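You operate a simulated robot arm through the tools that you are given. There is no shell and no other tool. Be economical: measure what you need, move in short steps, check, and stop when the job is done.

You run a simulated robot arm. Do the job below in one go: nothing can be reset, and whatever is moved stays where it is left.

Task
Service plate C's arm 1: red nipple 2 shots, yellow 2, then stop screw 1 to 46.
Fine: the pump goes back in its holder.

Only the result counts: the job must be done as asked and must still hold three seconds after the hand-in. Knocking over, shifting, dropping, spilling or breaking anything else fails it.

Robot
A 7-joint arm with a two-finger parallel gripper, fixed in place. Base frame: the origin is at the foot of the arm, x ahead of it, y to its left, z up; the work surface is at about z = 664. Readings come in mm, degrees, newtons and seconds.
With the tool pointing down near the work surface it reaches from about 240 to 680 mm from the base axis. Its first joint turns from -66.0 to 66.0 degrees. Payload 1.57 kg.
Tool frame: the origin (TCP) lies between the finger pads and is the grasp point; the fingertips stand 30 mm ahead of it; z points along the fingers, y is the line along which they close. Largest opening 110 mm; finger width 24, thickness 12; the body of the gripper, 48 by 112 mm, starts 78 mm behind the TCP.
Orientation is told as [roll, pitch, yaw] about the base's x, y, z axes, in that order, counted from this pose: with the fingers straight down and closing along the base's y, the tool's x points along the base's -x, its y along +y and its z along -z.

Tools
- The arm moves only by the tool send_rows. Its argument "plan" is a list of rows, each a list of 3 entries, a list of its own where there are three numbers: the shift along the tool's x, y, z in units of 250 mm (1.0 is 250 mm), then the turn, a rotation vector about the tool's x, y, z in units of 60 degrees (1.0 is 60 degrees), then the gripper command, from -1 (shut) to 1 (fully open), values between in proportion. In form: [[[x, y, z], [ax, ay, az], gripper], ...]. A call has 1 to 10 rows; each row is the pose to reach, as a shift and turn from the pose commanded when the call began, along the tool's axes at that moment. A call with a number of a shift or a turn outside -1 to 1 is refused whole. Each row takes 0.2 s and may step no farther than 50 mm and 8.6 degrees from the row before; otherwise, or with a gripper value out of range, the whole call is refused. A pose out of reach is approached as far as the arm can. The call stops where the force on the tool passes 40 N (or 10 N more than at its start, if that is more) or the arm is blocked; 0.2 s more then pass. The fingers move at their own pace (about 108 mm/s each) and stop on an object; they squeeze with about 21 N. The grip force told is the motor's: it shows also when the fingers shut on nothing. Time passes only in rows, and 0.2 s behind the last, so rows that repeat a pose let the fingers close. The reply holds the time, the measured pose of the TCP, the force on the tool along the base axes, the opening and the grip force, in the units named above and with some noise, and new pictures: "views" is both (left out), scene, wrist or none.
- Cameras (640 x 400 px; columns grow to the right, rows downward): "scene" is fixed at [147.3, -384.9, 1391]; the picture's right is [0.90, -0.43, 0.00], its down [-0.29, -0.61, -0.74] and it looks along [0.32, 0.67, -0.67] (base axes); focal length 319 px, centre (320, 200). "wrist" rides on the gripper at [70, 16, -141] in the tool frame; the picture's right is [-0.23, 0.97, 0.00], its down [-0.85, -0.20, -0.48] and it looks along [-0.47, -0.11, 0.88] (tool axes); focal length 222 px, centre (320, 200). There is no depth. A picture from a camera that has moved, and an enlarged one, comes with that camera's place and axes in the base frame and with its lens.
- enlarge(camera, box): a new picture of the part [left, top, right, bottom] of that camera's present view, enlarged. The clock stands still meanwhile.
- hand_in(): hands the job in; it is judged then, once.

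Work in short steps. Places have to be worked out from the pictures, the camera data and where the tool is seen: move nearer, look again, correct. Check each grasp and each placing, and mend what went wrong. You have 120 turns and 170 pictures in all, those below and enlarged ones among them. Open the gripper and draw the arm clear of the work before you hand the job in, unless the task says otherwise; then end with one line.

The tools are called by a JSON object that holds its "name" and its "arguments". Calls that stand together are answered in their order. send_rows: Moves the arm, as the interface text tells. Its arguments: {"type":"object","properties":{"plan":{"type":"array","items":{"type":"array"}},"views":{"type":"string","enum":["both","scene","wrist","none"]}},"required":["plan"]} The other tools are called the same way: enlarge (camera, box) takes an enlarged picture of a part of a camera's view; hand_in () hands the job in.

At the start:

```text
time: 0.0
tcp_pos: [390.2, 13.2, 1089.0]
ee_rot: [0.0, -0.1, 0.0]
wrist_force: [0.8, -0.3, -0.3]
width: 109.8
grip_force: 0.1
```

scene: 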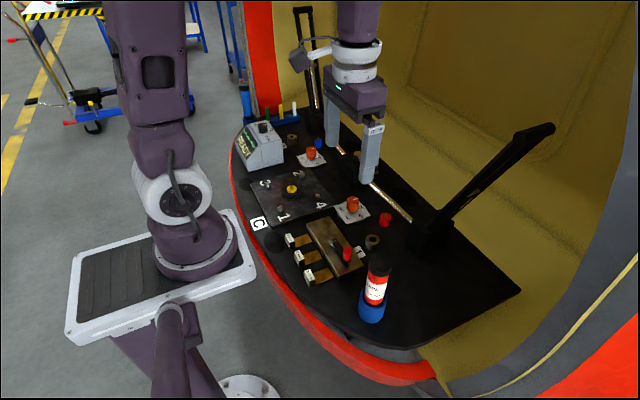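
wrist: 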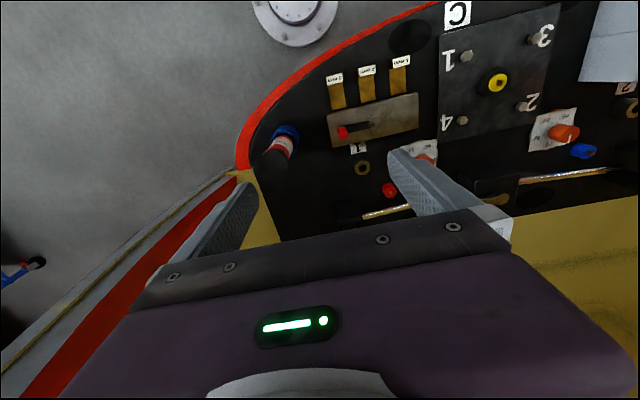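

I start by enlarging the scene to identify the objects.

{"name": "enlarge", "arguments": {"camera": "scene", "box": [225, 80, 345, 155]}}

{"name": "enlarge", "arguments": {"camera": "scene", "box": [240, 140, 340, 240]}}

{"name": "enlarge", "arguments": {"camera": "scene", "box": [270, 190, 410, 330]}}

{"name": "enlarge", "arguments": {"camera": "wrist", "box": [420, 0, 640, 140]}}

{"name": "enlarge", "arguments": {"camera": "wrist", "box": [240, 40, 440, 220]}}

```text
5.33 times, centred on (285, 118) of scene
camera zoom: at [147.3, -384.9, 1391.0], right [0.9, -0.43, 0.0], down [-0.29, -0.61, -0.74], along [0.32, 0.67, -0.67], focal length 1702 px, centre (507, 640)
```

zoom: 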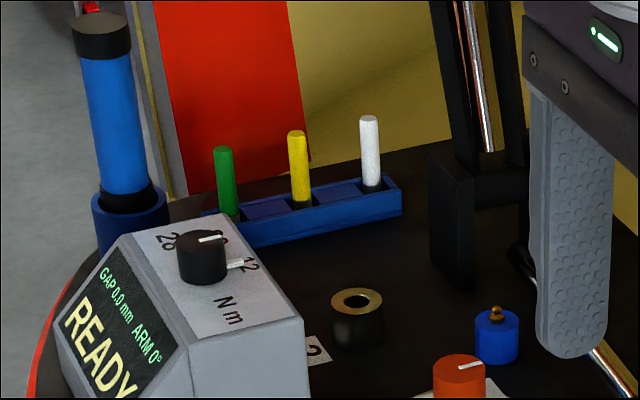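

```text
4.00 times, centred on (290, 190) of scene
camera zoom: at [147.3, -384.9, 1391.0], right [0.9, -0.43, 0.0], down [-0.29, -0.61, -0.74], along [0.32, 0.67, -0.67], focal length 1277 px, centre (440, 240)
```

zoom: 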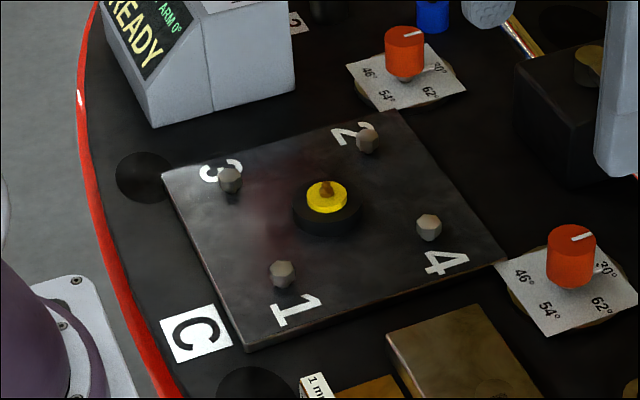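

```text
2.86 times, centred on (340, 260) of scene
camera zoom: at [147.3, -384.9, 1391.0], right [0.9, -0.43, 0.0], down [-0.29, -0.61, -0.74], along [0.32, 0.67, -0.67], focal length 912 px, centre (263, 29)
```

zoom: 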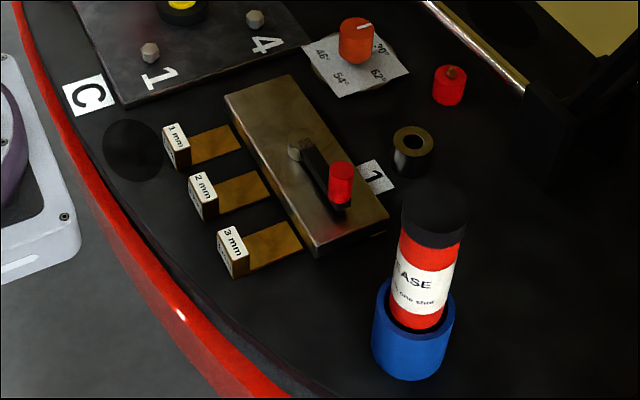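

```text
2.86 times, centred on (530, 70) of wrist
camera zoom: at [321.0, 29.5, 1230.4], right [0.23, 0.97, 0.0], down [0.85, -0.2, 0.48], along [0.47, -0.11, -0.88], focal length 635 px, centre (-280, 571)
```

zoom: 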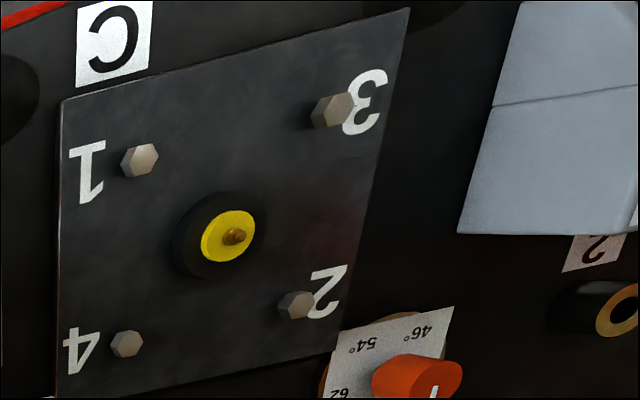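

```text
2.22 times, centred on (340, 130) of wrist
camera zoom: at [321.0, 29.5, 1230.4], right [0.23, 0.97, 0.0], down [0.85, -0.2, 0.48], along [0.47, -0.11, -0.88], focal length 494 px, centre (276, 356)
```

zoom: 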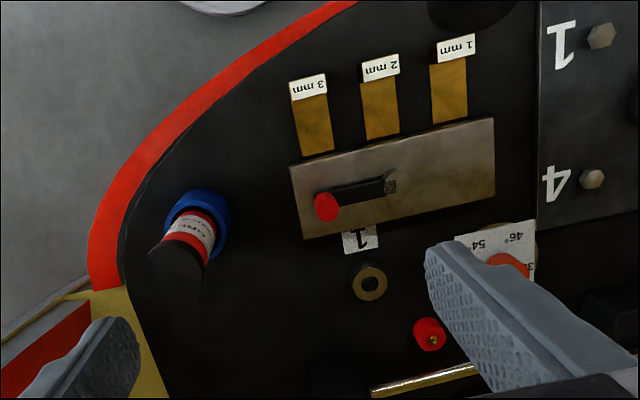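

Next, higher zooms for labels on the bottles, display, dials.

{"name": "enlarge", "arguments": {"camera": "scene", "box": [355, 255, 395, 330]}}

{"name": "enlarge", "arguments": {"camera": "scene", "box": [330, 190, 400, 230]}}

{"name": "enlarge", "arguments": {"camera": "scene", "box": [232, 115, 290, 170]}}

{"name": "enlarge", "arguments": {"camera": "scene", "box": [280, 125, 345, 175]}}

```text
5.33 times, centred on (375, 292) of scene
camera zoom: at [147.3, -384.9, 1391.0], right [0.9, -0.43, 0.0], down [-0.29, -0.61, -0.74], along [0.32, 0.67, -0.67], focal length 1702 px, centre (27, -293)
```

zoom: 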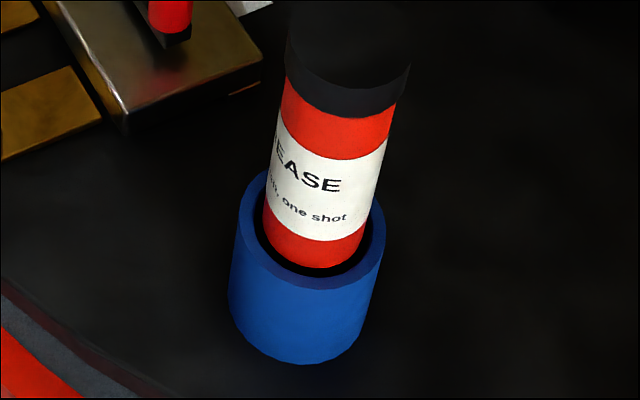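

```text
9.14 times, centred on (365, 210) of scene
camera zoom: at [147.3, -384.9, 1391.0], right [0.9, -0.43, 0.0], down [-0.29, -0.61, -0.74], along [0.32, 0.67, -0.67], focal length 2918 px, centre (-91, 109)
```

zoom: 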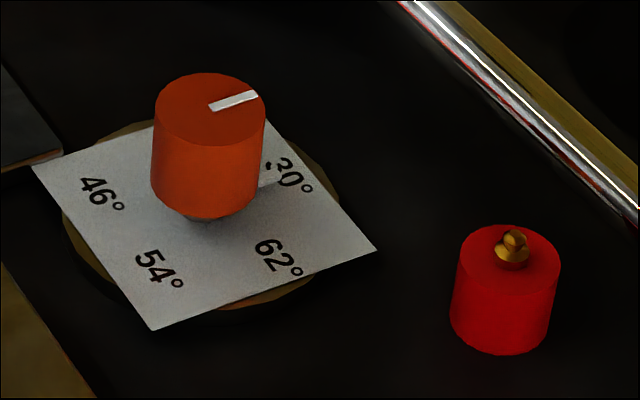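

```text
7.27 times, centred on (261, 142) of scene
camera zoom: at [147.3, -384.9, 1391.0], right [0.9, -0.43, 0.0], down [-0.29, -0.61, -0.74], along [0.32, 0.67, -0.67], focal length 2321 px, centre (749, 618)
```

zoom: 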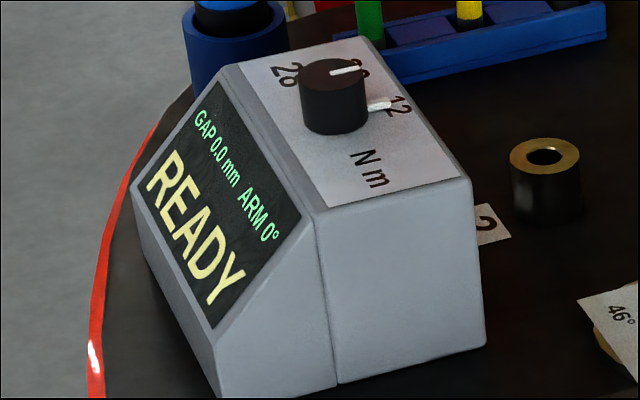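

```text
8.00 times, centred on (312, 150) of scene
camera zoom: at [147.3, -384.9, 1391.0], right [0.9, -0.43, 0.0], down [-0.29, -0.61, -0.74], along [0.32, 0.67, -0.67], focal length 2553 px, centre (380, 600)
```

zoom: 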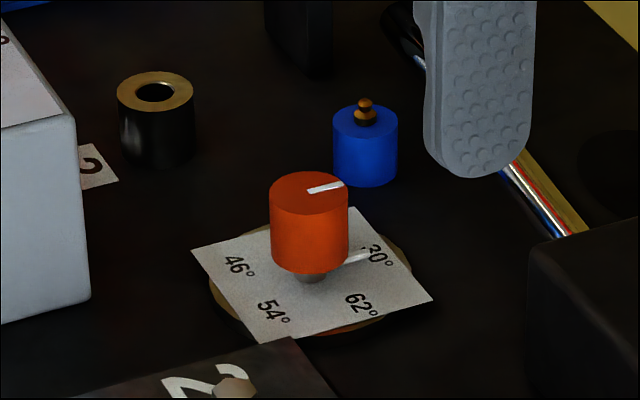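

Zooming from the wrist view on the bottle label and card numbers.

{"name": "enlarge", "arguments": {"camera": "wrist", "box": [255, 115, 315, 180]}}

{"name": "enlarge", "arguments": {"camera": "scene", "box": [235, 75, 270, 125]}}

```text
6.15 times, centred on (285, 148) of wrist
camera zoom: at [321.0, 29.5, 1230.4], right [0.23, 0.97, 0.0], down [0.85, -0.2, 0.48], along [0.47, -0.11, -0.88], focal length 1367 px, centre (535, 523)
```

zoom: 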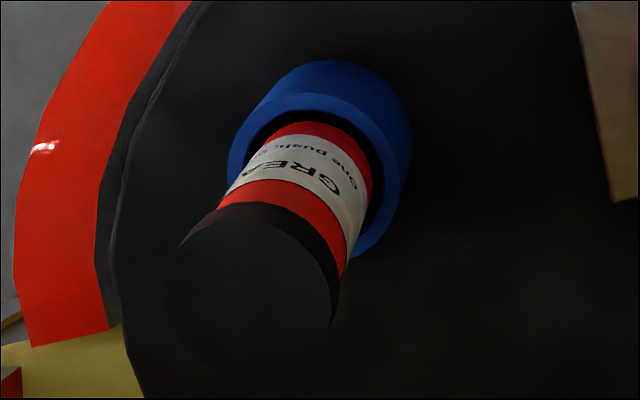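

```text
8.00 times, centred on (252, 100) of scene
camera zoom: at [147.3, -384.9, 1391.0], right [0.9, -0.43, 0.0], down [-0.29, -0.61, -0.74], along [0.32, 0.67, -0.67], focal length 2553 px, centre (860, 1000)
```

zoom: 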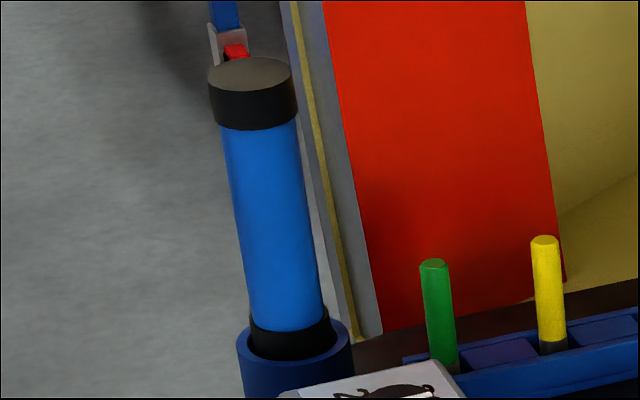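

The red bottle is the grease pump ("One push, one shot") standing at about (420, -85), top near z≈870. I move above it for a closer look.

{"name": "send_rows", "arguments": {"plan": [[[-0.03, -0.098, 0.099], [0, 0, 0], 1], [[-0.06, -0.196, 0.198], [0, 0, 0], 1], [[-0.09, -0.294, 0.297], [0, 0, 0], 1], [[-0.12, -0.392, 0.396], [0, 0, 0], 1]]}}

{"name": "enlarge", "arguments": {"camera": "wrist", "box": [270, 80, 370, 180]}}

{"name": "enlarge", "arguments": {"camera": "scene", "box": [325, 230, 425, 330]}}

```text
time: 1.0
tcp_pos: [422.9, -85.9, 990.2]
ee_rot: [0.0, 0.0, -0.1]
wrist_force: [-0.3, -0.5, 0.9]
width: 110.1
grip_force: 0.1
camera wrist: at [352.3, -69.5, 1130.1], right [0.23, 0.97, 0.0], down [0.85, -0.2, 0.48], along [0.47, -0.11, -0.88], focal length 222 px, centre (320, 200)
```

scene: 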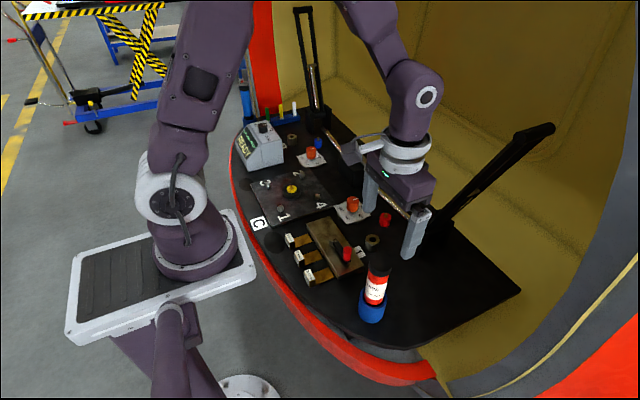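
wrist: 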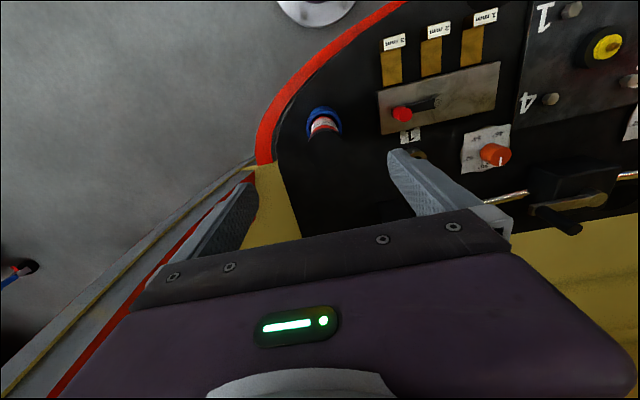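

```text
4.00 times, centred on (320, 130) of wrist
camera zoom: at [352.3, -69.5, 1130.1], right [0.23, 0.97, 0.0], down [0.85, -0.2, 0.48], along [0.47, -0.11, -0.88], focal length 888 px, centre (320, 480)
```

zoom: 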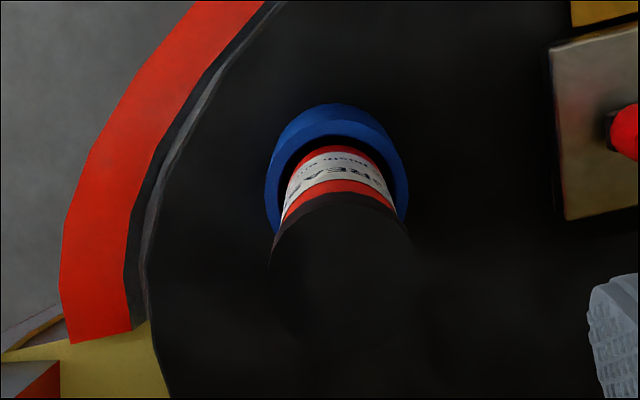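

```text
4.00 times, centred on (375, 280) of scene
camera zoom: at [147.3, -384.9, 1390.9], right [0.9, -0.43, 0.0], down [-0.29, -0.61, -0.74], along [0.32, 0.67, -0.67], focal length 1277 px, centre (100, -120)
```

zoom: 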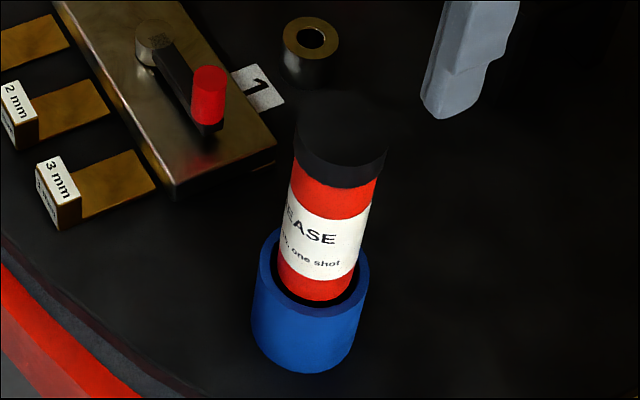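

Bottle axis estimated at (427, -80); cap about 47 mm wide, z 830–868. I descend part way and re-look before closing in.

{"name": "send_rows", "arguments": {"plan": [[[-0.016, 0.024, 0.12], [0, 0, 0], 1], [[-0.016, 0.024, 0.28], [0, 0, 0], 1], [[-0.016, 0.024, 0.4], [0, 0, 0], 1]]}}

{"name": "enlarge", "arguments": {"camera": "scene", "box": [345, 210, 425, 320]}}

{"name": "enlarge", "arguments": {"camera": "wrist", "box": [180, 60, 460, 235]}}

```text
time: 1.8
tcp_pos: [425.2, -77.3, 890.3]
ee_rot: [0.2, 0.0, 0.0]
wrist_force: [0.4, -0.6, 0.1]
width: 109.9
grip_force: 0.1
camera wrist: at [356.2, -62.0, 1031.0], right [0.23, 0.97, 0.0], down [0.85, -0.2, 0.48], along [0.47, -0.11, -0.88], focal length 222 px, centre (320, 200)
```

scene: 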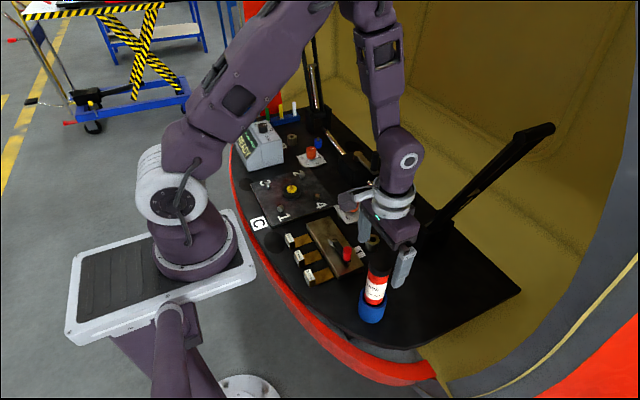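
wrist: 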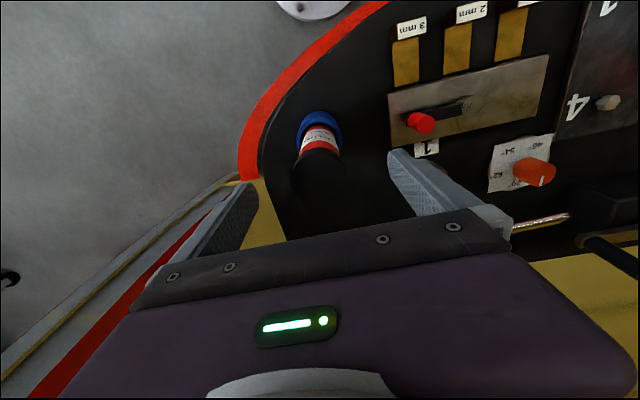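

```text
3.64 times, centred on (385, 265) of scene
camera zoom: at [147.3, -384.9, 1390.9], right [0.9, -0.43, 0.0], down [-0.29, -0.61, -0.74], along [0.32, 0.67, -0.67], focal length 1160 px, centre (84, -36)
```

zoom: 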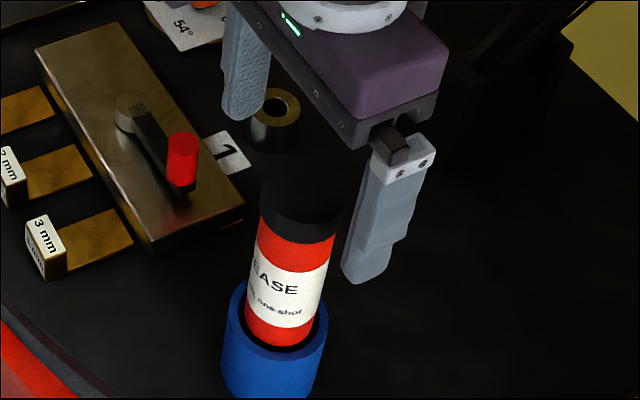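

```text
2.29 times, centred on (320, 148) of wrist
camera zoom: at [356.2, -62.0, 1031.0], right [0.23, 0.97, 0.0], down [0.85, -0.2, 0.48], along [0.47, -0.11, -0.88], focal length 508 px, centre (320, 320)
```

zoom: 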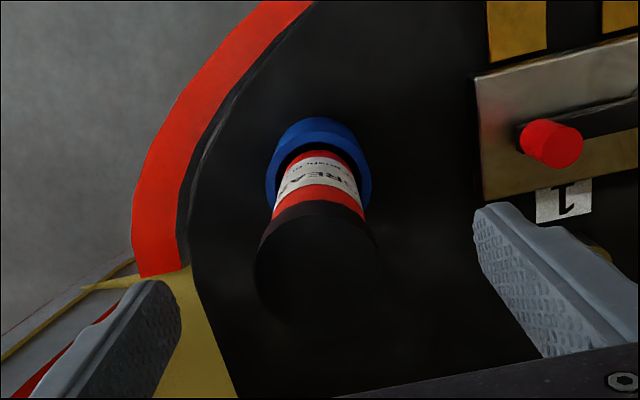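

Consistent: axis (427, -79). Descend to z≈800 and grip.

{"name": "send_rows", "arguments": {"plan": [[[0, -0.004, 0.12], [0, 0, 0], 1], [[0, -0.004, 0.24], [0, 0, 0], 1], [[0, -0.004, 0.36], [0, 0, 0], 1], [[0, -0.004, 0.36], [0, 0, 0], 0.2], [[0, -0.004, 0.36], [0, 0, 0], -0.2], [[0, -0.004, 0.36], [0, 0, 0], -0.6], [[0, -0.004, 0.36], [0, 0, 0], -1], [[0, -0.004, 0.36], [0, 0, 0], -1]]}}

{"name": "enlarge", "arguments": {"camera": "scene", "box": [345, 210, 425, 320]}}

```text
time: 3.6
tcp_pos: [425.1, -79.5, 800.1]
ee_rot: [0.0, -0.1, 0.0]
wrist_force: [0.0, 0.7, -0.4]
width: 43.8
grip_force: 21.4
camera wrist: at [355.7, -62.9, 941.5], right [0.23, 0.97, 0.0], down [0.85, -0.2, 0.48], along [0.47, -0.11, -0.88], focal length 222 px, centre (320, 200)
```

scene: 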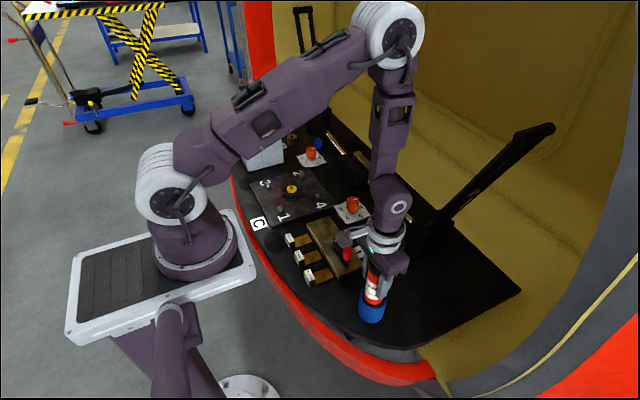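
wrist: 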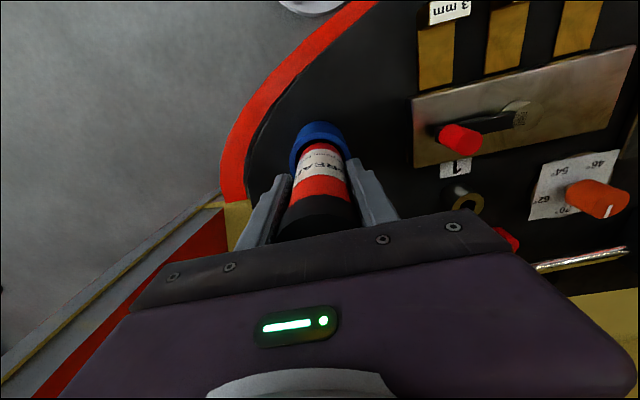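

```text
3.64 times, centred on (385, 265) of scene
camera zoom: at [147.3, -384.9, 1390.9], right [0.9, -0.43, 0.0], down [-0.29, -0.61, -0.74], along [0.32, 0.67, -0.67], focal length 1160 px, centre (84, -36)
```

zoom: 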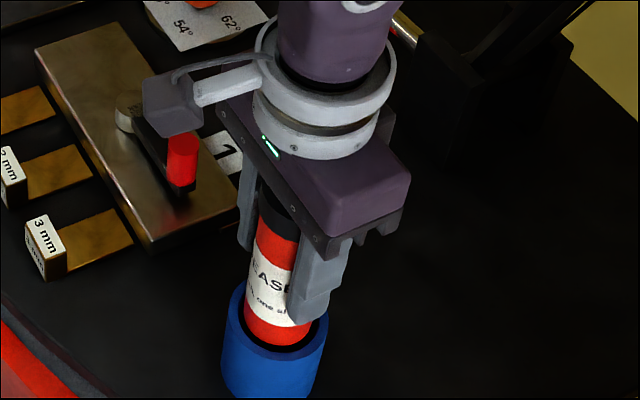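

Gripped at 43.8 mm. Lift straight up 120 mm and look at the pump's lower end.

{"name": "send_rows", "arguments": {"plan": [[[0, 0, -0.04], [0, 0, 0], -1], [[0, 0, -0.16], [0, 0, 0], -1], [[0, 0, -0.32], [0, 0, 0], -1], [[0, 0, -0.48], [0, 0, 0], -1]]}}

{"name": "enlarge", "arguments": {"camera": "scene", "box": [335, 190, 435, 320]}}

{"name": "enlarge", "arguments": {"camera": "wrist", "box": [240, 60, 400, 240]}}

{"name": "enlarge", "arguments": {"camera": "wrist", "box": [450, 80, 580, 200]}}

```text
time: 4.6
tcp_pos: [423.6, -80.2, 921.8]
ee_rot: [0.0, 0.0, -0.1]
wrist_force: [-0.3, -0.1, -3.6]
width: 43.5
grip_force: 21.0
camera wrist: at [354.3, -64.0, 1063.4], right [0.23, 0.97, 0.0], down [0.85, -0.2, 0.48], along [0.47, -0.11, -0.88], focal length 222 px, centre (320, 200)
```

scene: 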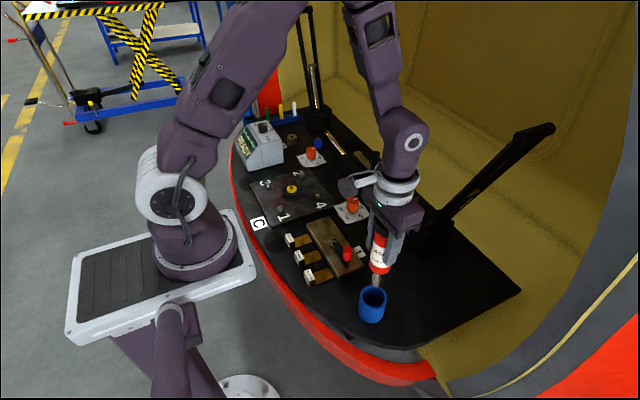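
wrist: 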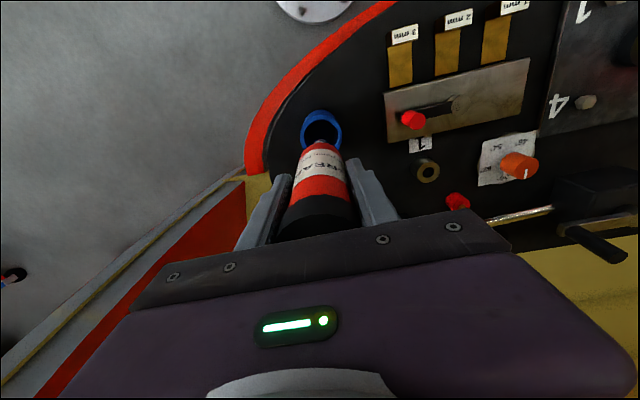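

```text
3.08 times, centred on (385, 255) of scene
camera zoom: at [147.3, -384.9, 1390.9], right [0.9, -0.43, 0.0], down [-0.29, -0.61, -0.74], along [0.32, 0.67, -0.67], focal length 982 px, centre (120, 31)
```

zoom: 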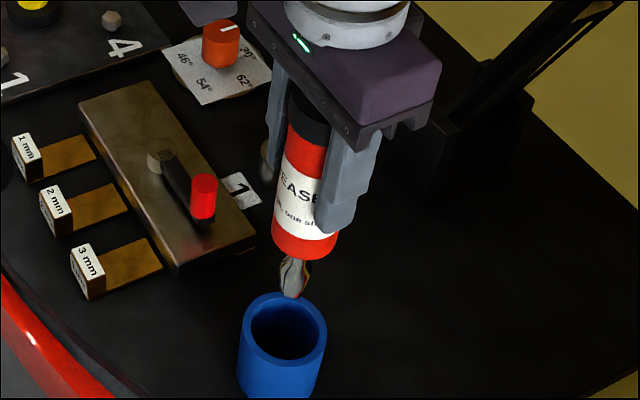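

```text
2.22 times, centred on (320, 150) of wrist
camera zoom: at [354.3, -64.0, 1063.4], right [0.23, 0.97, 0.0], down [0.85, -0.2, 0.48], along [0.47, -0.11, -0.88], focal length 494 px, centre (320, 311)
```

zoom: 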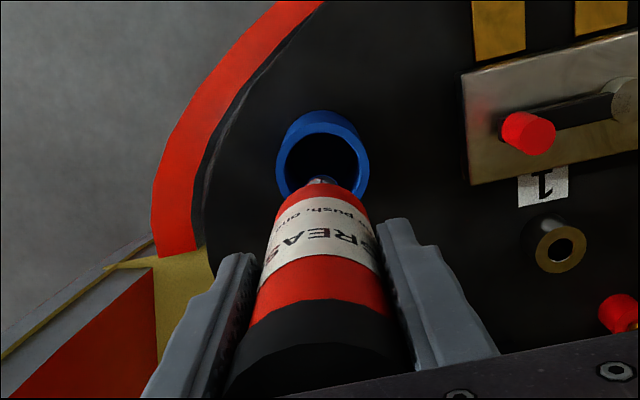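

```text
3.33 times, centred on (515, 140) of wrist
camera zoom: at [354.3, -64.0, 1063.4], right [0.23, 0.97, 0.0], down [0.85, -0.2, 0.48], along [0.47, -0.11, -0.88], focal length 740 px, centre (-330, 400)
```

zoom: 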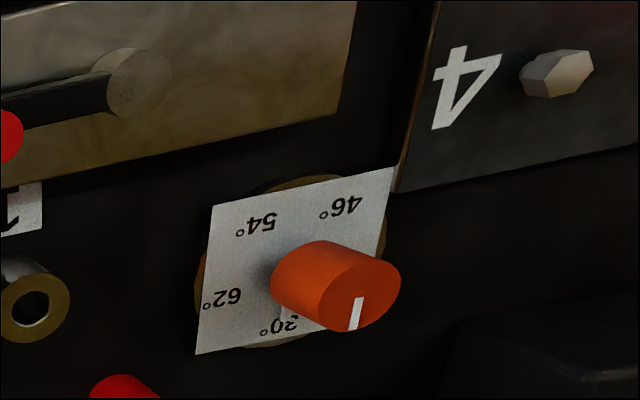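

The nozzle is at the pump's bottom. I carry it level at this height toward the red nipple (~(630,155)), stopping slightly short to measure.

{"name": "send_rows", "arguments": {"plan": [[[-0.1, 0.126, 0], [0, 0, 0], -1], [[-0.2, 0.252, 0], [0, 0, 0], -1], [[-0.3, 0.378, 0], [0, 0, 0], -1], [[-0.4, 0.504, 0], [0, 0, 0], -1], [[-0.5, 0.63, 0], [0, 0, 0], -1], [[-0.6, 0.756, 0], [0, 0, 0], -1], [[-0.704, 0.88, 0], [0, 0, 0], -1]]}}

{"name": "enlarge", "arguments": {"camera": "scene", "box": [310, 140, 430, 240]}}

{"name": "enlarge", "arguments": {"camera": "wrist", "box": [240, 60, 400, 240]}}

```text
time: 6.2
tcp_pos: [601.3, 136.7, 919.9]
ee_rot: [0.0, 0.0, 0.0]
wrist_force: [-0.2, -0.9, -3.1]
width: 44.2
grip_force: 21.0
camera wrist: at [531.3, 154.3, 1060.6], right [0.23, 0.97, 0.0], down [0.85, -0.2, 0.48], along [0.47, -0.11, -0.88], focal length 222 px, centre (320, 200)
```

scene: 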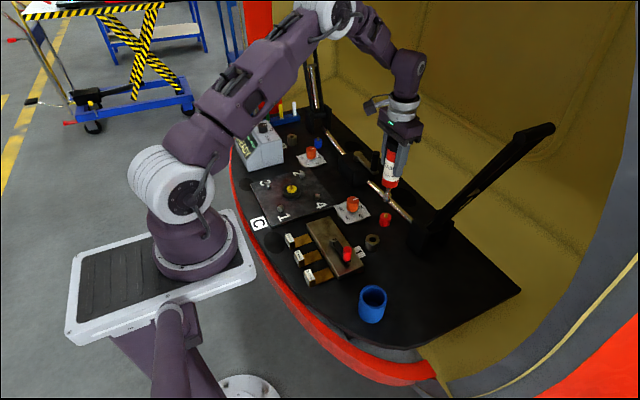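
wrist: 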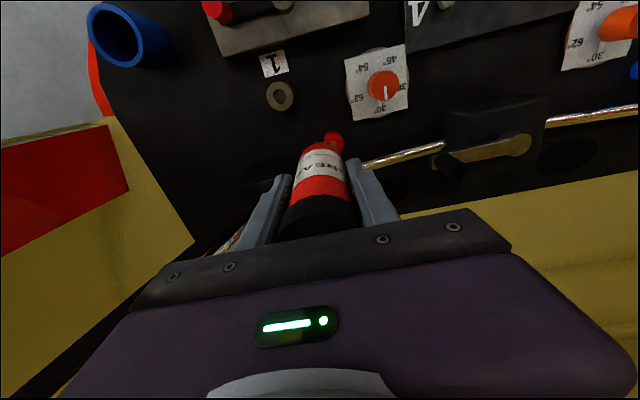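

```text
4.00 times, centred on (370, 190) of scene
camera zoom: at [147.3, -384.9, 1391.0], right [0.9, -0.43, 0.0], down [-0.29, -0.61, -0.74], along [0.32, 0.67, -0.67], focal length 1277 px, centre (120, 240)
```

zoom: 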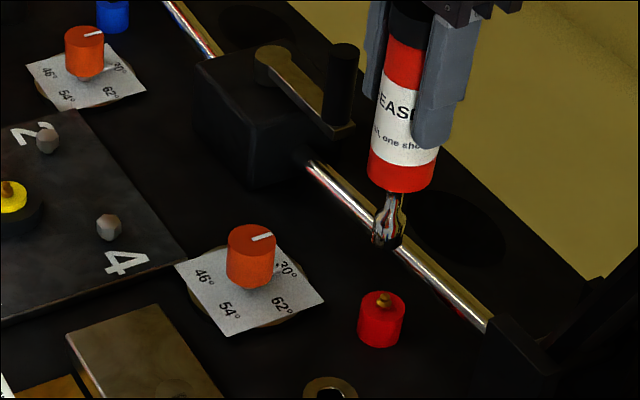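

```text
2.22 times, centred on (320, 150) of wrist
camera zoom: at [531.3, 154.3, 1060.6], right [0.23, 0.97, 0.0], down [0.85, -0.2, 0.48], along [0.47, -0.11, -0.88], focal length 494 px, centre (320, 311)
```

zoom: 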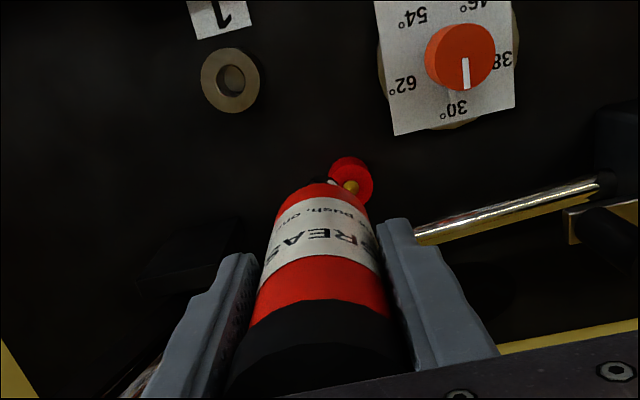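

Nipple estimated at about (625,156, ~705). The dial reads 30→38→46 counterclockwise (72° steps), useful later. I move over the nipple and descend to ~15 mm above it.

{"name": "send_rows", "arguments": {"plan": [[[-0.1, 0.064, 0], [0, 0, 0], -1], [[-0.1, 0.064, 0.13], [0, 0, 0], -1], [[-0.1, 0.064, 0.24], [0, 0, 0], -1]]}}

{"name": "enlarge", "arguments": {"camera": "scene", "box": [355, 180, 415, 240]}}

{"name": "enlarge", "arguments": {"camera": "wrist", "box": [280, 90, 360, 180]}}

```text
time: 7.0
tcp_pos: [626.0, 154.4, 860.0]
ee_rot: [0.0, -0.1, 0.0]
wrist_force: [-0.4, 0.6, -3.0]
width: 43.7
grip_force: 20.5
camera wrist: at [556.1, 171.6, 1001.7], right [0.23, 0.97, 0.0], down [0.85, -0.2, 0.48], along [0.47, -0.11, -0.88], focal length 222 px, centre (320, 200)
```

scene: 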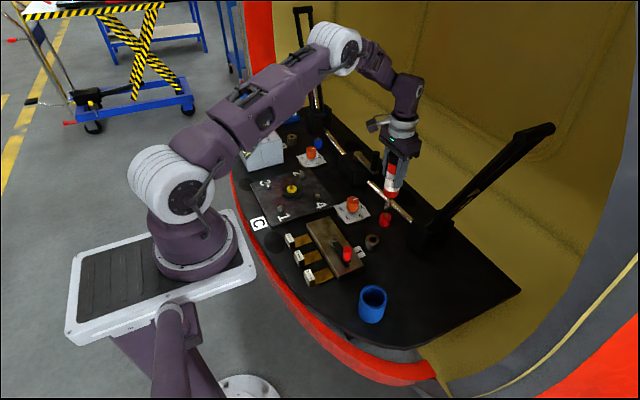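
wrist: 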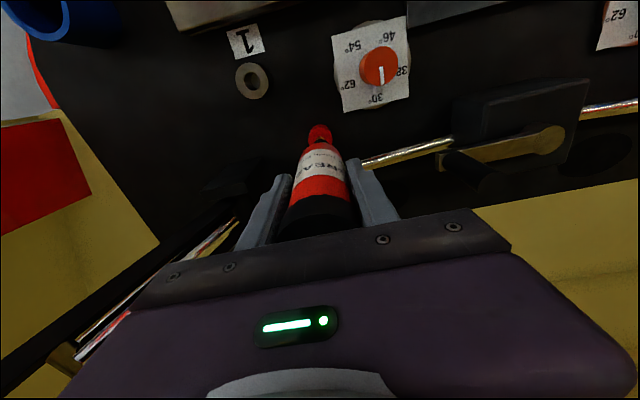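

```text
6.67 times, centred on (385, 210) of scene
camera zoom: at [147.3, -384.9, 1390.9], right [0.9, -0.43, 0.0], down [-0.29, -0.61, -0.74], along [0.32, 0.67, -0.67], focal length 2128 px, centre (-113, 133)
```

zoom: 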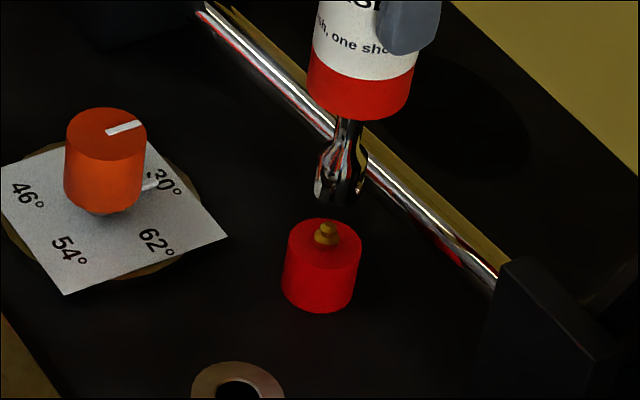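

```text
4.44 times, centred on (320, 135) of wrist
camera zoom: at [556.1, 171.6, 1001.7], right [0.23, 0.97, 0.0], down [0.85, -0.2, 0.48], along [0.47, -0.11, -0.88], focal length 987 px, centre (320, 489)
```

zoom: 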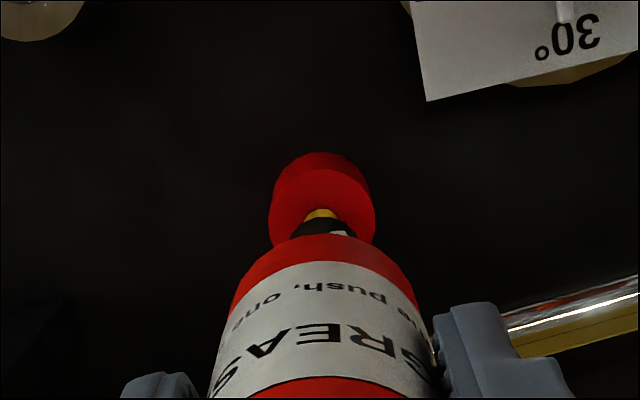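

The nipple appears ~3.5–4 mm nearer in x. Correct and re-look from the scene camera.

{"name": "send_rows", "arguments": {"plan": [[[0.015, -0.003, 0.02], [0, 0, 0], -1]], "views": "none"}}

{"name": "enlarge", "arguments": {"camera": "scene", "box": [370, 190, 400, 230]}}

{"name": "enlarge", "arguments": {"camera": "wrist", "box": [300, 110, 340, 155]}}

```text
time: 7.4
tcp_pos: [621.7, 154.4, 855.5]
ee_rot: [0.0, -0.1, 0.1]
wrist_force: [0.1, 0.1, -2.7]
width: 43.7
grip_force: 21.2
```

```text
10.00 times, centred on (385, 210) of scene
camera zoom: at [147.3, -384.9, 1390.9], right [0.9, -0.43, 0.0], down [-0.29, -0.61, -0.74], along [0.32, 0.67, -0.67], focal length 3191 px, centre (-330, 100)
```

zoom: 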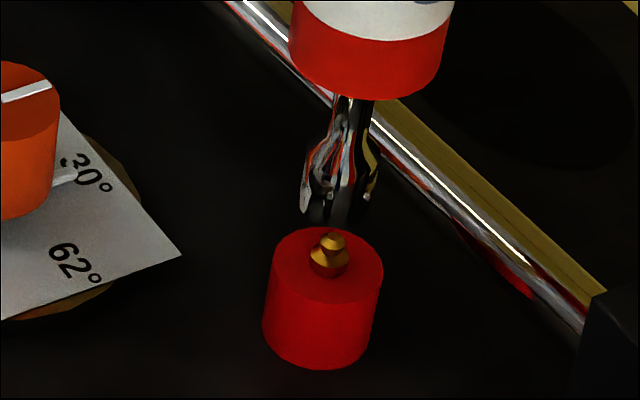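

```text
8.89 times, centred on (320, 132) of wrist
camera zoom: at [552.5, 170.8, 996.3], right [0.23, 0.97, 0.0], down [0.85, -0.2, 0.48], along [0.47, -0.11, -0.88], focal length 1974 px, centre (320, 800)
```

zoom: 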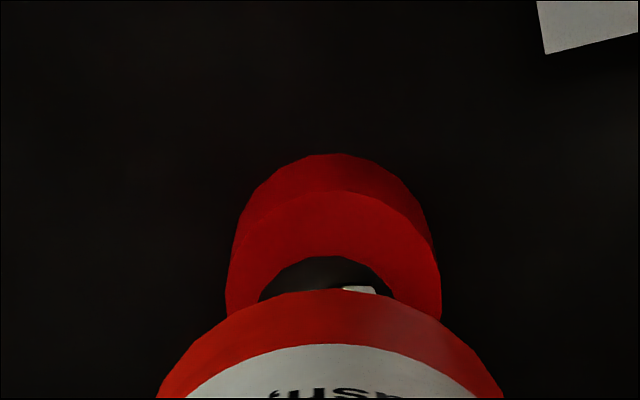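

Aligned within ~1 mm. Descend slowly in small steps, watching the force.

{"name": "send_rows", "arguments": {"plan": [[[0, 0.002, 0.012], [0, 0, 0], -1], [[0, 0.002, 0.024], [0, 0, 0], -1], [[0, 0.002, 0.036], [0, 0, 0], -1], [[0, 0.002, 0.048], [0, 0, 0], -1]], "views": "none"}}

{"name": "enlarge", "arguments": {"camera": "scene", "box": [370, 190, 400, 230]}}

```text
time: 8.4
tcp_pos: [621.8, 155.0, 843.6]
ee_rot: [0.0, -0.1, -0.1]
wrist_force: [-0.4, -0.9, -4.2]
width: 43.7
grip_force: 21.0
```

```text
10.00 times, centred on (385, 210) of scene
camera zoom: at [147.3, -384.9, 1390.9], right [0.9, -0.43, 0.0], down [-0.29, -0.61, -0.74], along [0.32, 0.67, -0.67], focal length 3191 px, centre (-330, 100)
```

zoom: 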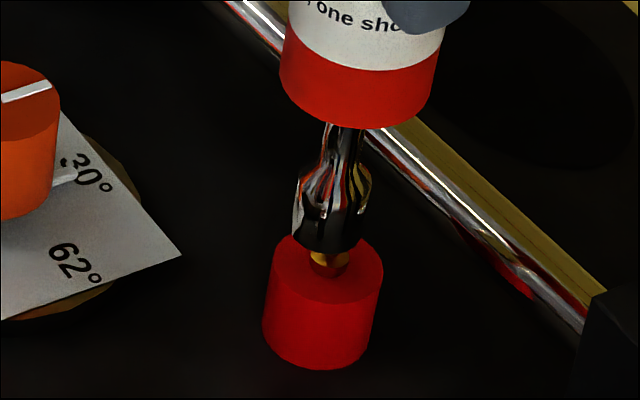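

Nozzle is now entering over the nipple. Continue down in 2 mm steps.

{"name": "send_rows", "arguments": {"plan": [[[0, 0, 0.008], [0, 0, 0], -1], [[0, 0, 0.016], [0, 0, 0], -1], [[0, 0, 0.024], [0, 0, 0], -1]], "views": "none"}}

{"name": "enlarge", "arguments": {"camera": "scene", "box": [370, 190, 400, 230]}}

```text
time: 9.2
tcp_pos: [622.2, 156.3, 838.3]
ee_rot: [0.0, -0.1, 0.0]
wrist_force: [-0.2, -0.5, -0.6]
width: 44.0
grip_force: 20.9
```

```text
10.00 times, centred on (385, 210) of scene
camera zoom: at [147.3, -384.9, 1390.9], right [0.9, -0.43, 0.0], down [-0.29, -0.61, -0.74], along [0.32, 0.67, -0.67], focal length 3191 px, centre (-330, 100)
```

zoom: 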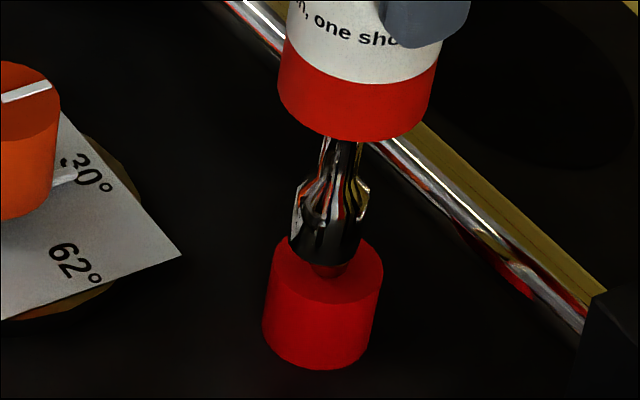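

Weight begins to be taken (force −0.6 from −3). Continue carefully.

{"name": "send_rows", "arguments": {"plan": [[[0, 0, 0.004], [0, 0, 0], -1], [[0, 0, 0.008], [0, 0, 0], -1]], "views": "none"}}

{"name": "enlarge", "arguments": {"camera": "scene", "box": [225, 100, 425, 225]}}

```text
time: 9.8
tcp_pos: [622.7, 154.7, 836.0]
ee_rot: [0.0, -0.2, 0.0]
wrist_force: [4.8, -2.6, -0.6]
width: 43.9
grip_force: 21.2
```

```text
3.20 times, centred on (325, 162) of scene
camera zoom: at [147.4, -384.9, 1390.9], right [0.9, -0.43, 0.0], down [-0.29, -0.61, -0.74], along [0.32, 0.67, -0.67], focal length 1021 px, centre (304, 320)
```

zoom: 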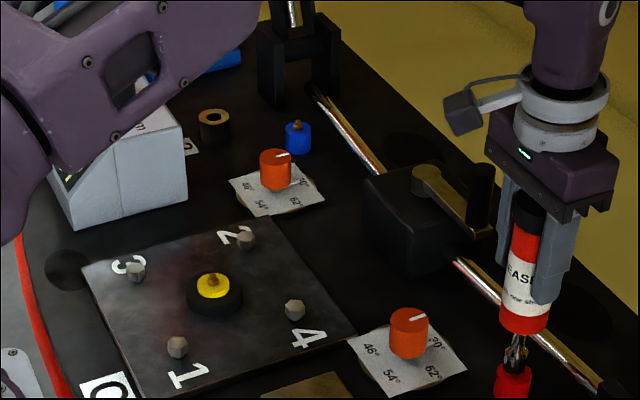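

A lateral load (+4.8, −2.6) appears; nozzle is off slightly, so ease +x, −y by ~0.8/0.5 mm.

{"name": "send_rows", "arguments": {"plan": [[[-0.003, -0.002, 0], [0, 0, 0], -1], [[-0.003, -0.002, 0], [0, 0, 0], -1]], "views": "none"}}

{"name": "enlarge", "arguments": {"camera": "scene", "box": [375, 205, 397, 227]}}

```text
time: 10.4
tcp_pos: [623.1, 154.8, 835.0]
ee_rot: [0.0, 0.0, 0.0]
wrist_force: [1.9, -0.5, -2.4]
width: 43.8
grip_force: 21.3
```

```text
16.00 times, centred on (386, 216) of scene
camera zoom: at [147.3, -384.9, 1390.9], right [0.9, -0.43, 0.0], down [-0.29, -0.61, -0.74], along [0.32, 0.67, -0.67], focal length 5106 px, centre (-736, -56)
```

zoom: 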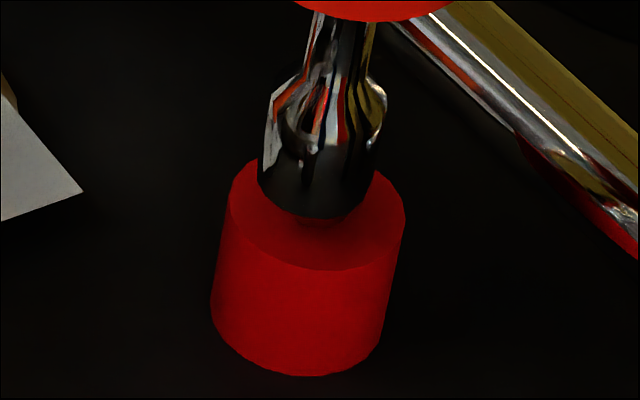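

Load relaxes. A little more +x, then down in 1.5 mm steps.

{"name": "send_rows", "arguments": {"plan": [[[-0.002, 0, 0], [0, 0, 0], -1], [[-0.002, 0, 0.006], [0, 0, 0], -1], [[-0.002, 0, 0.012], [0, 0, 0], -1]], "views": "none"}}

```text
time: 11.2
tcp_pos: [623.2, 154.8, 834.2]
ee_rot: [0.0, 0.0, 0.0]
wrist_force: [0.5, -0.5, -2.8]
width: 43.5
grip_force: 21.1
```

No axial resistance yet; continue.

{"name": "send_rows", "arguments": {"plan": [[[0, 0, 0.008], [0, 0, 0], -1], [[0, 0, 0.012], [0, 0, 0], -1]], "views": "none"}}

{"name": "enlarge", "arguments": {"camera": "scene", "box": [375, 205, 397, 227]}}

```text
time: 11.8
tcp_pos: [623.7, 154.2, 831.3]
ee_rot: [0.1, -0.3, 0.1]
wrist_force: [-1.0, -2.3, 19.7]
width: 43.9
grip_force: 21.1
```

```text
16.00 times, centred on (386, 216) of scene
camera zoom: at [146.8, -385.0, 1391.0], right [0.9, -0.43, 0.0], down [-0.29, -0.61, -0.74], along [0.32, 0.67, -0.67], focal length 5106 px, centre (-736, -56)
```

zoom: 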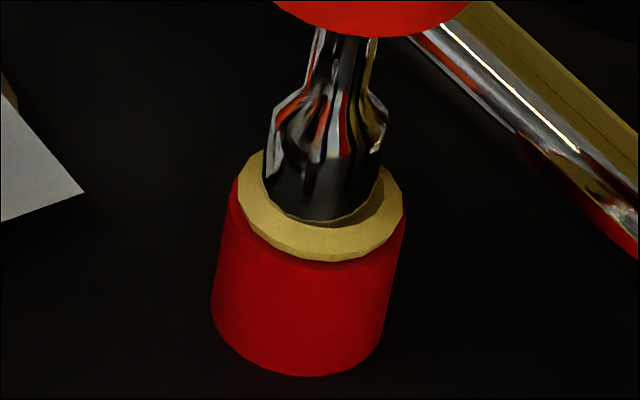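

A grease collar appeared at ~20 N: shot 1. I retract 5 mm to release, and look.

{"name": "send_rows", "arguments": {"plan": [[[0, 0, -0.012], [0, 0, 0], -1], [[0, 0, -0.024], [0, 0, 0], -1], [[0, 0, -0.024], [0, 0, 0], -1]], "views": "none"}}

{"name": "enlarge", "arguments": {"camera": "scene", "box": [375, 205, 397, 227]}}

```text
time: 12.6
tcp_pos: [621.9, 156.8, 835.3]
ee_rot: [0.0, 0.1, 0.0]
wrist_force: [0.8, 0.0, -3.0]
width: 43.8
grip_force: 20.9
```

```text
16.00 times, centred on (386, 216) of scene
camera zoom: at [147.3, -384.9, 1390.9], right [0.9, -0.43, 0.0], down [-0.29, -0.61, -0.74], along [0.32, 0.67, -0.67], focal length 5106 px, centre (-736, -56)
```

zoom: 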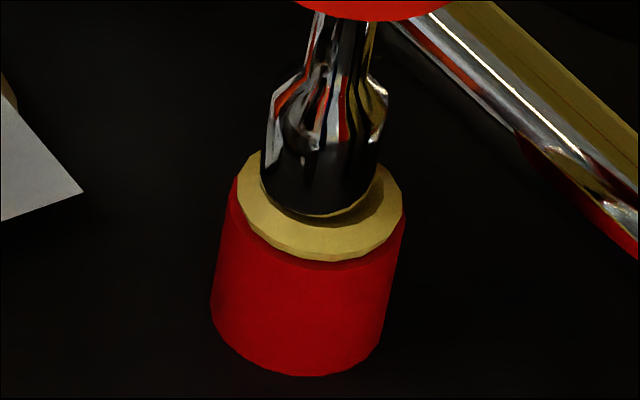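

Released (−3 N). Second push the same depth.

{"name": "send_rows", "arguments": {"plan": [[[0, 0, 0.012], [0, 0, 0], -1], [[0, 0, 0.02], [0, 0, 0], -1], [[0, 0, 0.024], [0, 0, 0], -1]], "views": "none"}}

{"name": "enlarge", "arguments": {"camera": "scene", "box": [375, 205, 397, 227]}}

```text
time: 13.4
tcp_pos: [624.7, 155.7, 831.4]
ee_rot: [0.0, -0.3, 0.0]
wrist_force: [-1.1, -1.3, 18.9]
width: 43.5
grip_force: 21.4
```

```text
16.00 times, centred on (386, 216) of scene
camera zoom: at [146.9, -385.0, 1391.0], right [0.9, -0.43, 0.0], down [-0.29, -0.61, -0.74], along [0.32, 0.67, -0.67], focal length 5106 px, centre (-736, -56)
```

zoom: 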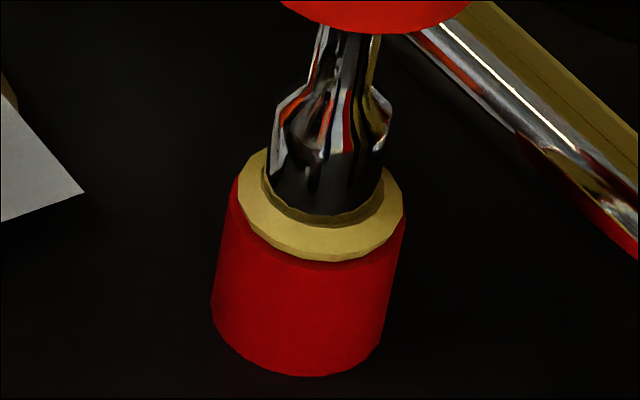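

A second, smaller ring seems to have appeared under the nozzle. Lift clear and inspect.

{"name": "send_rows", "arguments": {"plan": [[[0, 0, -0.03], [0, 0, 0], -1], [[0, 0, -0.1], [0, 0, 0], -1], [[0, 0, -0.2], [0, 0, 0], -1]], "views": "none"}}

{"name": "enlarge", "arguments": {"camera": "scene", "box": [375, 205, 397, 227]}}

{"name": "enlarge", "arguments": {"camera": "scene", "box": [350, 130, 430, 230]}}

```text
time: 14.2
tcp_pos: [623.3, 153.9, 880.3]
ee_rot: [0.0, 0.0, 0.1]
wrist_force: [-0.1, 1.0, -2.8]
width: 44.0
grip_force: 20.8
```

```text
16.00 times, centred on (386, 216) of scene
camera zoom: at [147.3, -384.9, 1390.9], right [0.9, -0.43, 0.0], down [-0.29, -0.61, -0.74], along [0.32, 0.67, -0.67], focal length 5106 px, centre (-736, -56)
```

zoom: 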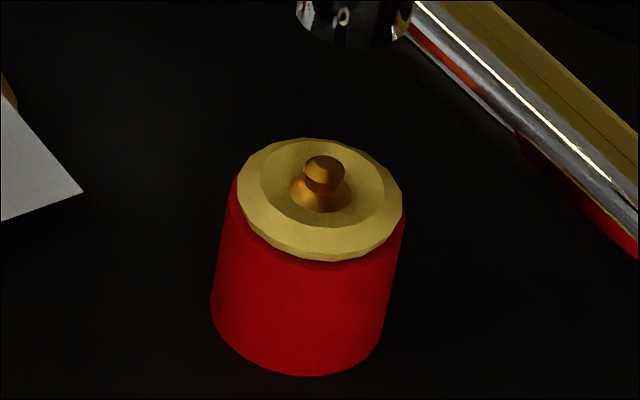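

```text
4.00 times, centred on (390, 180) of scene
camera zoom: at [147.3, -384.9, 1390.9], right [0.9, -0.43, 0.0], down [-0.29, -0.61, -0.74], along [0.32, 0.67, -0.67], focal length 1277 px, centre (40, 280)
```

zoom: 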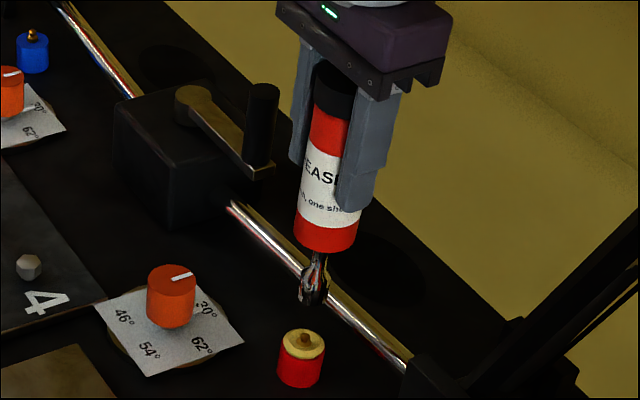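

Two stacked grease rings: two shots on red. Now raise and carry the pump toward the yellow nipple (~(415,392)).

{"name": "send_rows", "arguments": {"plan": [[[0, 0, -0.18], [0, 0, 0], -1], [[0.11, 0.12, -0.2], [0, 0, 0], -1], [[0.23, 0.24, -0.2], [0, 0, 0], -1], [[0.35, 0.37, -0.2], [0, 0, 0], -1], [[0.47, 0.5, -0.2], [0, 0, 0], -1], [[0.59, 0.63, -0.2], [0, 0, 0], -1], [[0.71, 0.76, -0.2], [0, 0, 0], -1], [[0.81, 0.88, -0.2], [0, 0, 0], -1], [[0.86, 0.92, -0.2], [0, 0, 0], -1]]}}

{"name": "enlarge", "arguments": {"camera": "scene", "box": [250, 130, 350, 230]}}

{"name": "enlarge", "arguments": {"camera": "wrist", "box": [260, 80, 380, 180]}}

```text
time: 16.2
tcp_pos: [408.9, 383.7, 929.7]
ee_rot: [0.1, 0.1, 0.0]
wrist_force: [-0.3, -0.4, -4.5]
width: 43.8
grip_force: 21.1
camera wrist: at [339.0, 399.6, 1071.0], right [0.23, 0.97, 0.0], down [0.85, -0.2, 0.48], along [0.47, -0.11, -0.88], focal length 222 px, centre (320, 200)
```

scene: 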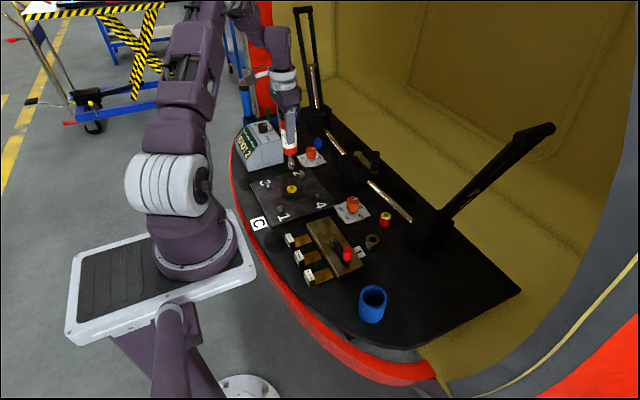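
wrist: 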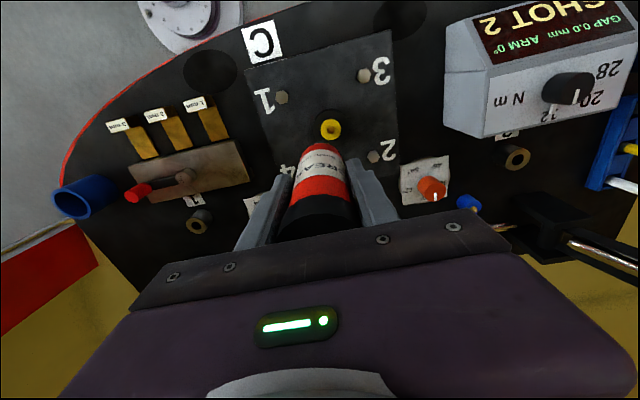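

```text
4.00 times, centred on (300, 180) of scene
camera zoom: at [147.3, -384.8, 1391.0], right [0.9, -0.43, 0.0], down [-0.29, -0.61, -0.74], along [0.32, 0.67, -0.67], focal length 1277 px, centre (400, 280)
```

zoom: 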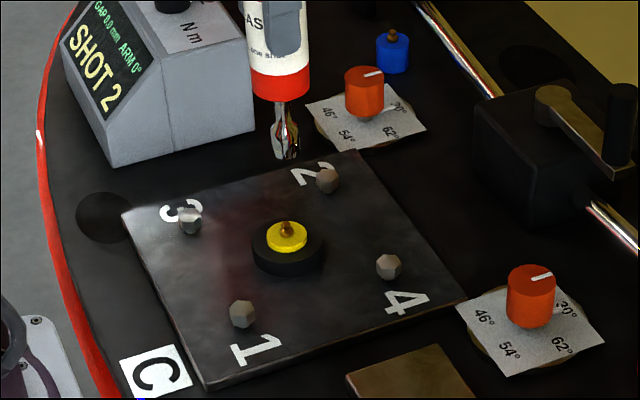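

```text
4.00 times, centred on (320, 130) of wrist
camera zoom: at [339.0, 399.6, 1071.0], right [0.23, 0.97, 0.0], down [0.85, -0.2, 0.48], along [0.47, -0.11, -0.88], focal length 888 px, centre (320, 480)
```

zoom: 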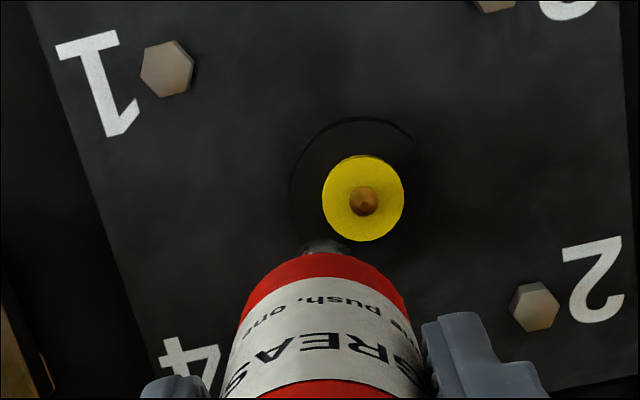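

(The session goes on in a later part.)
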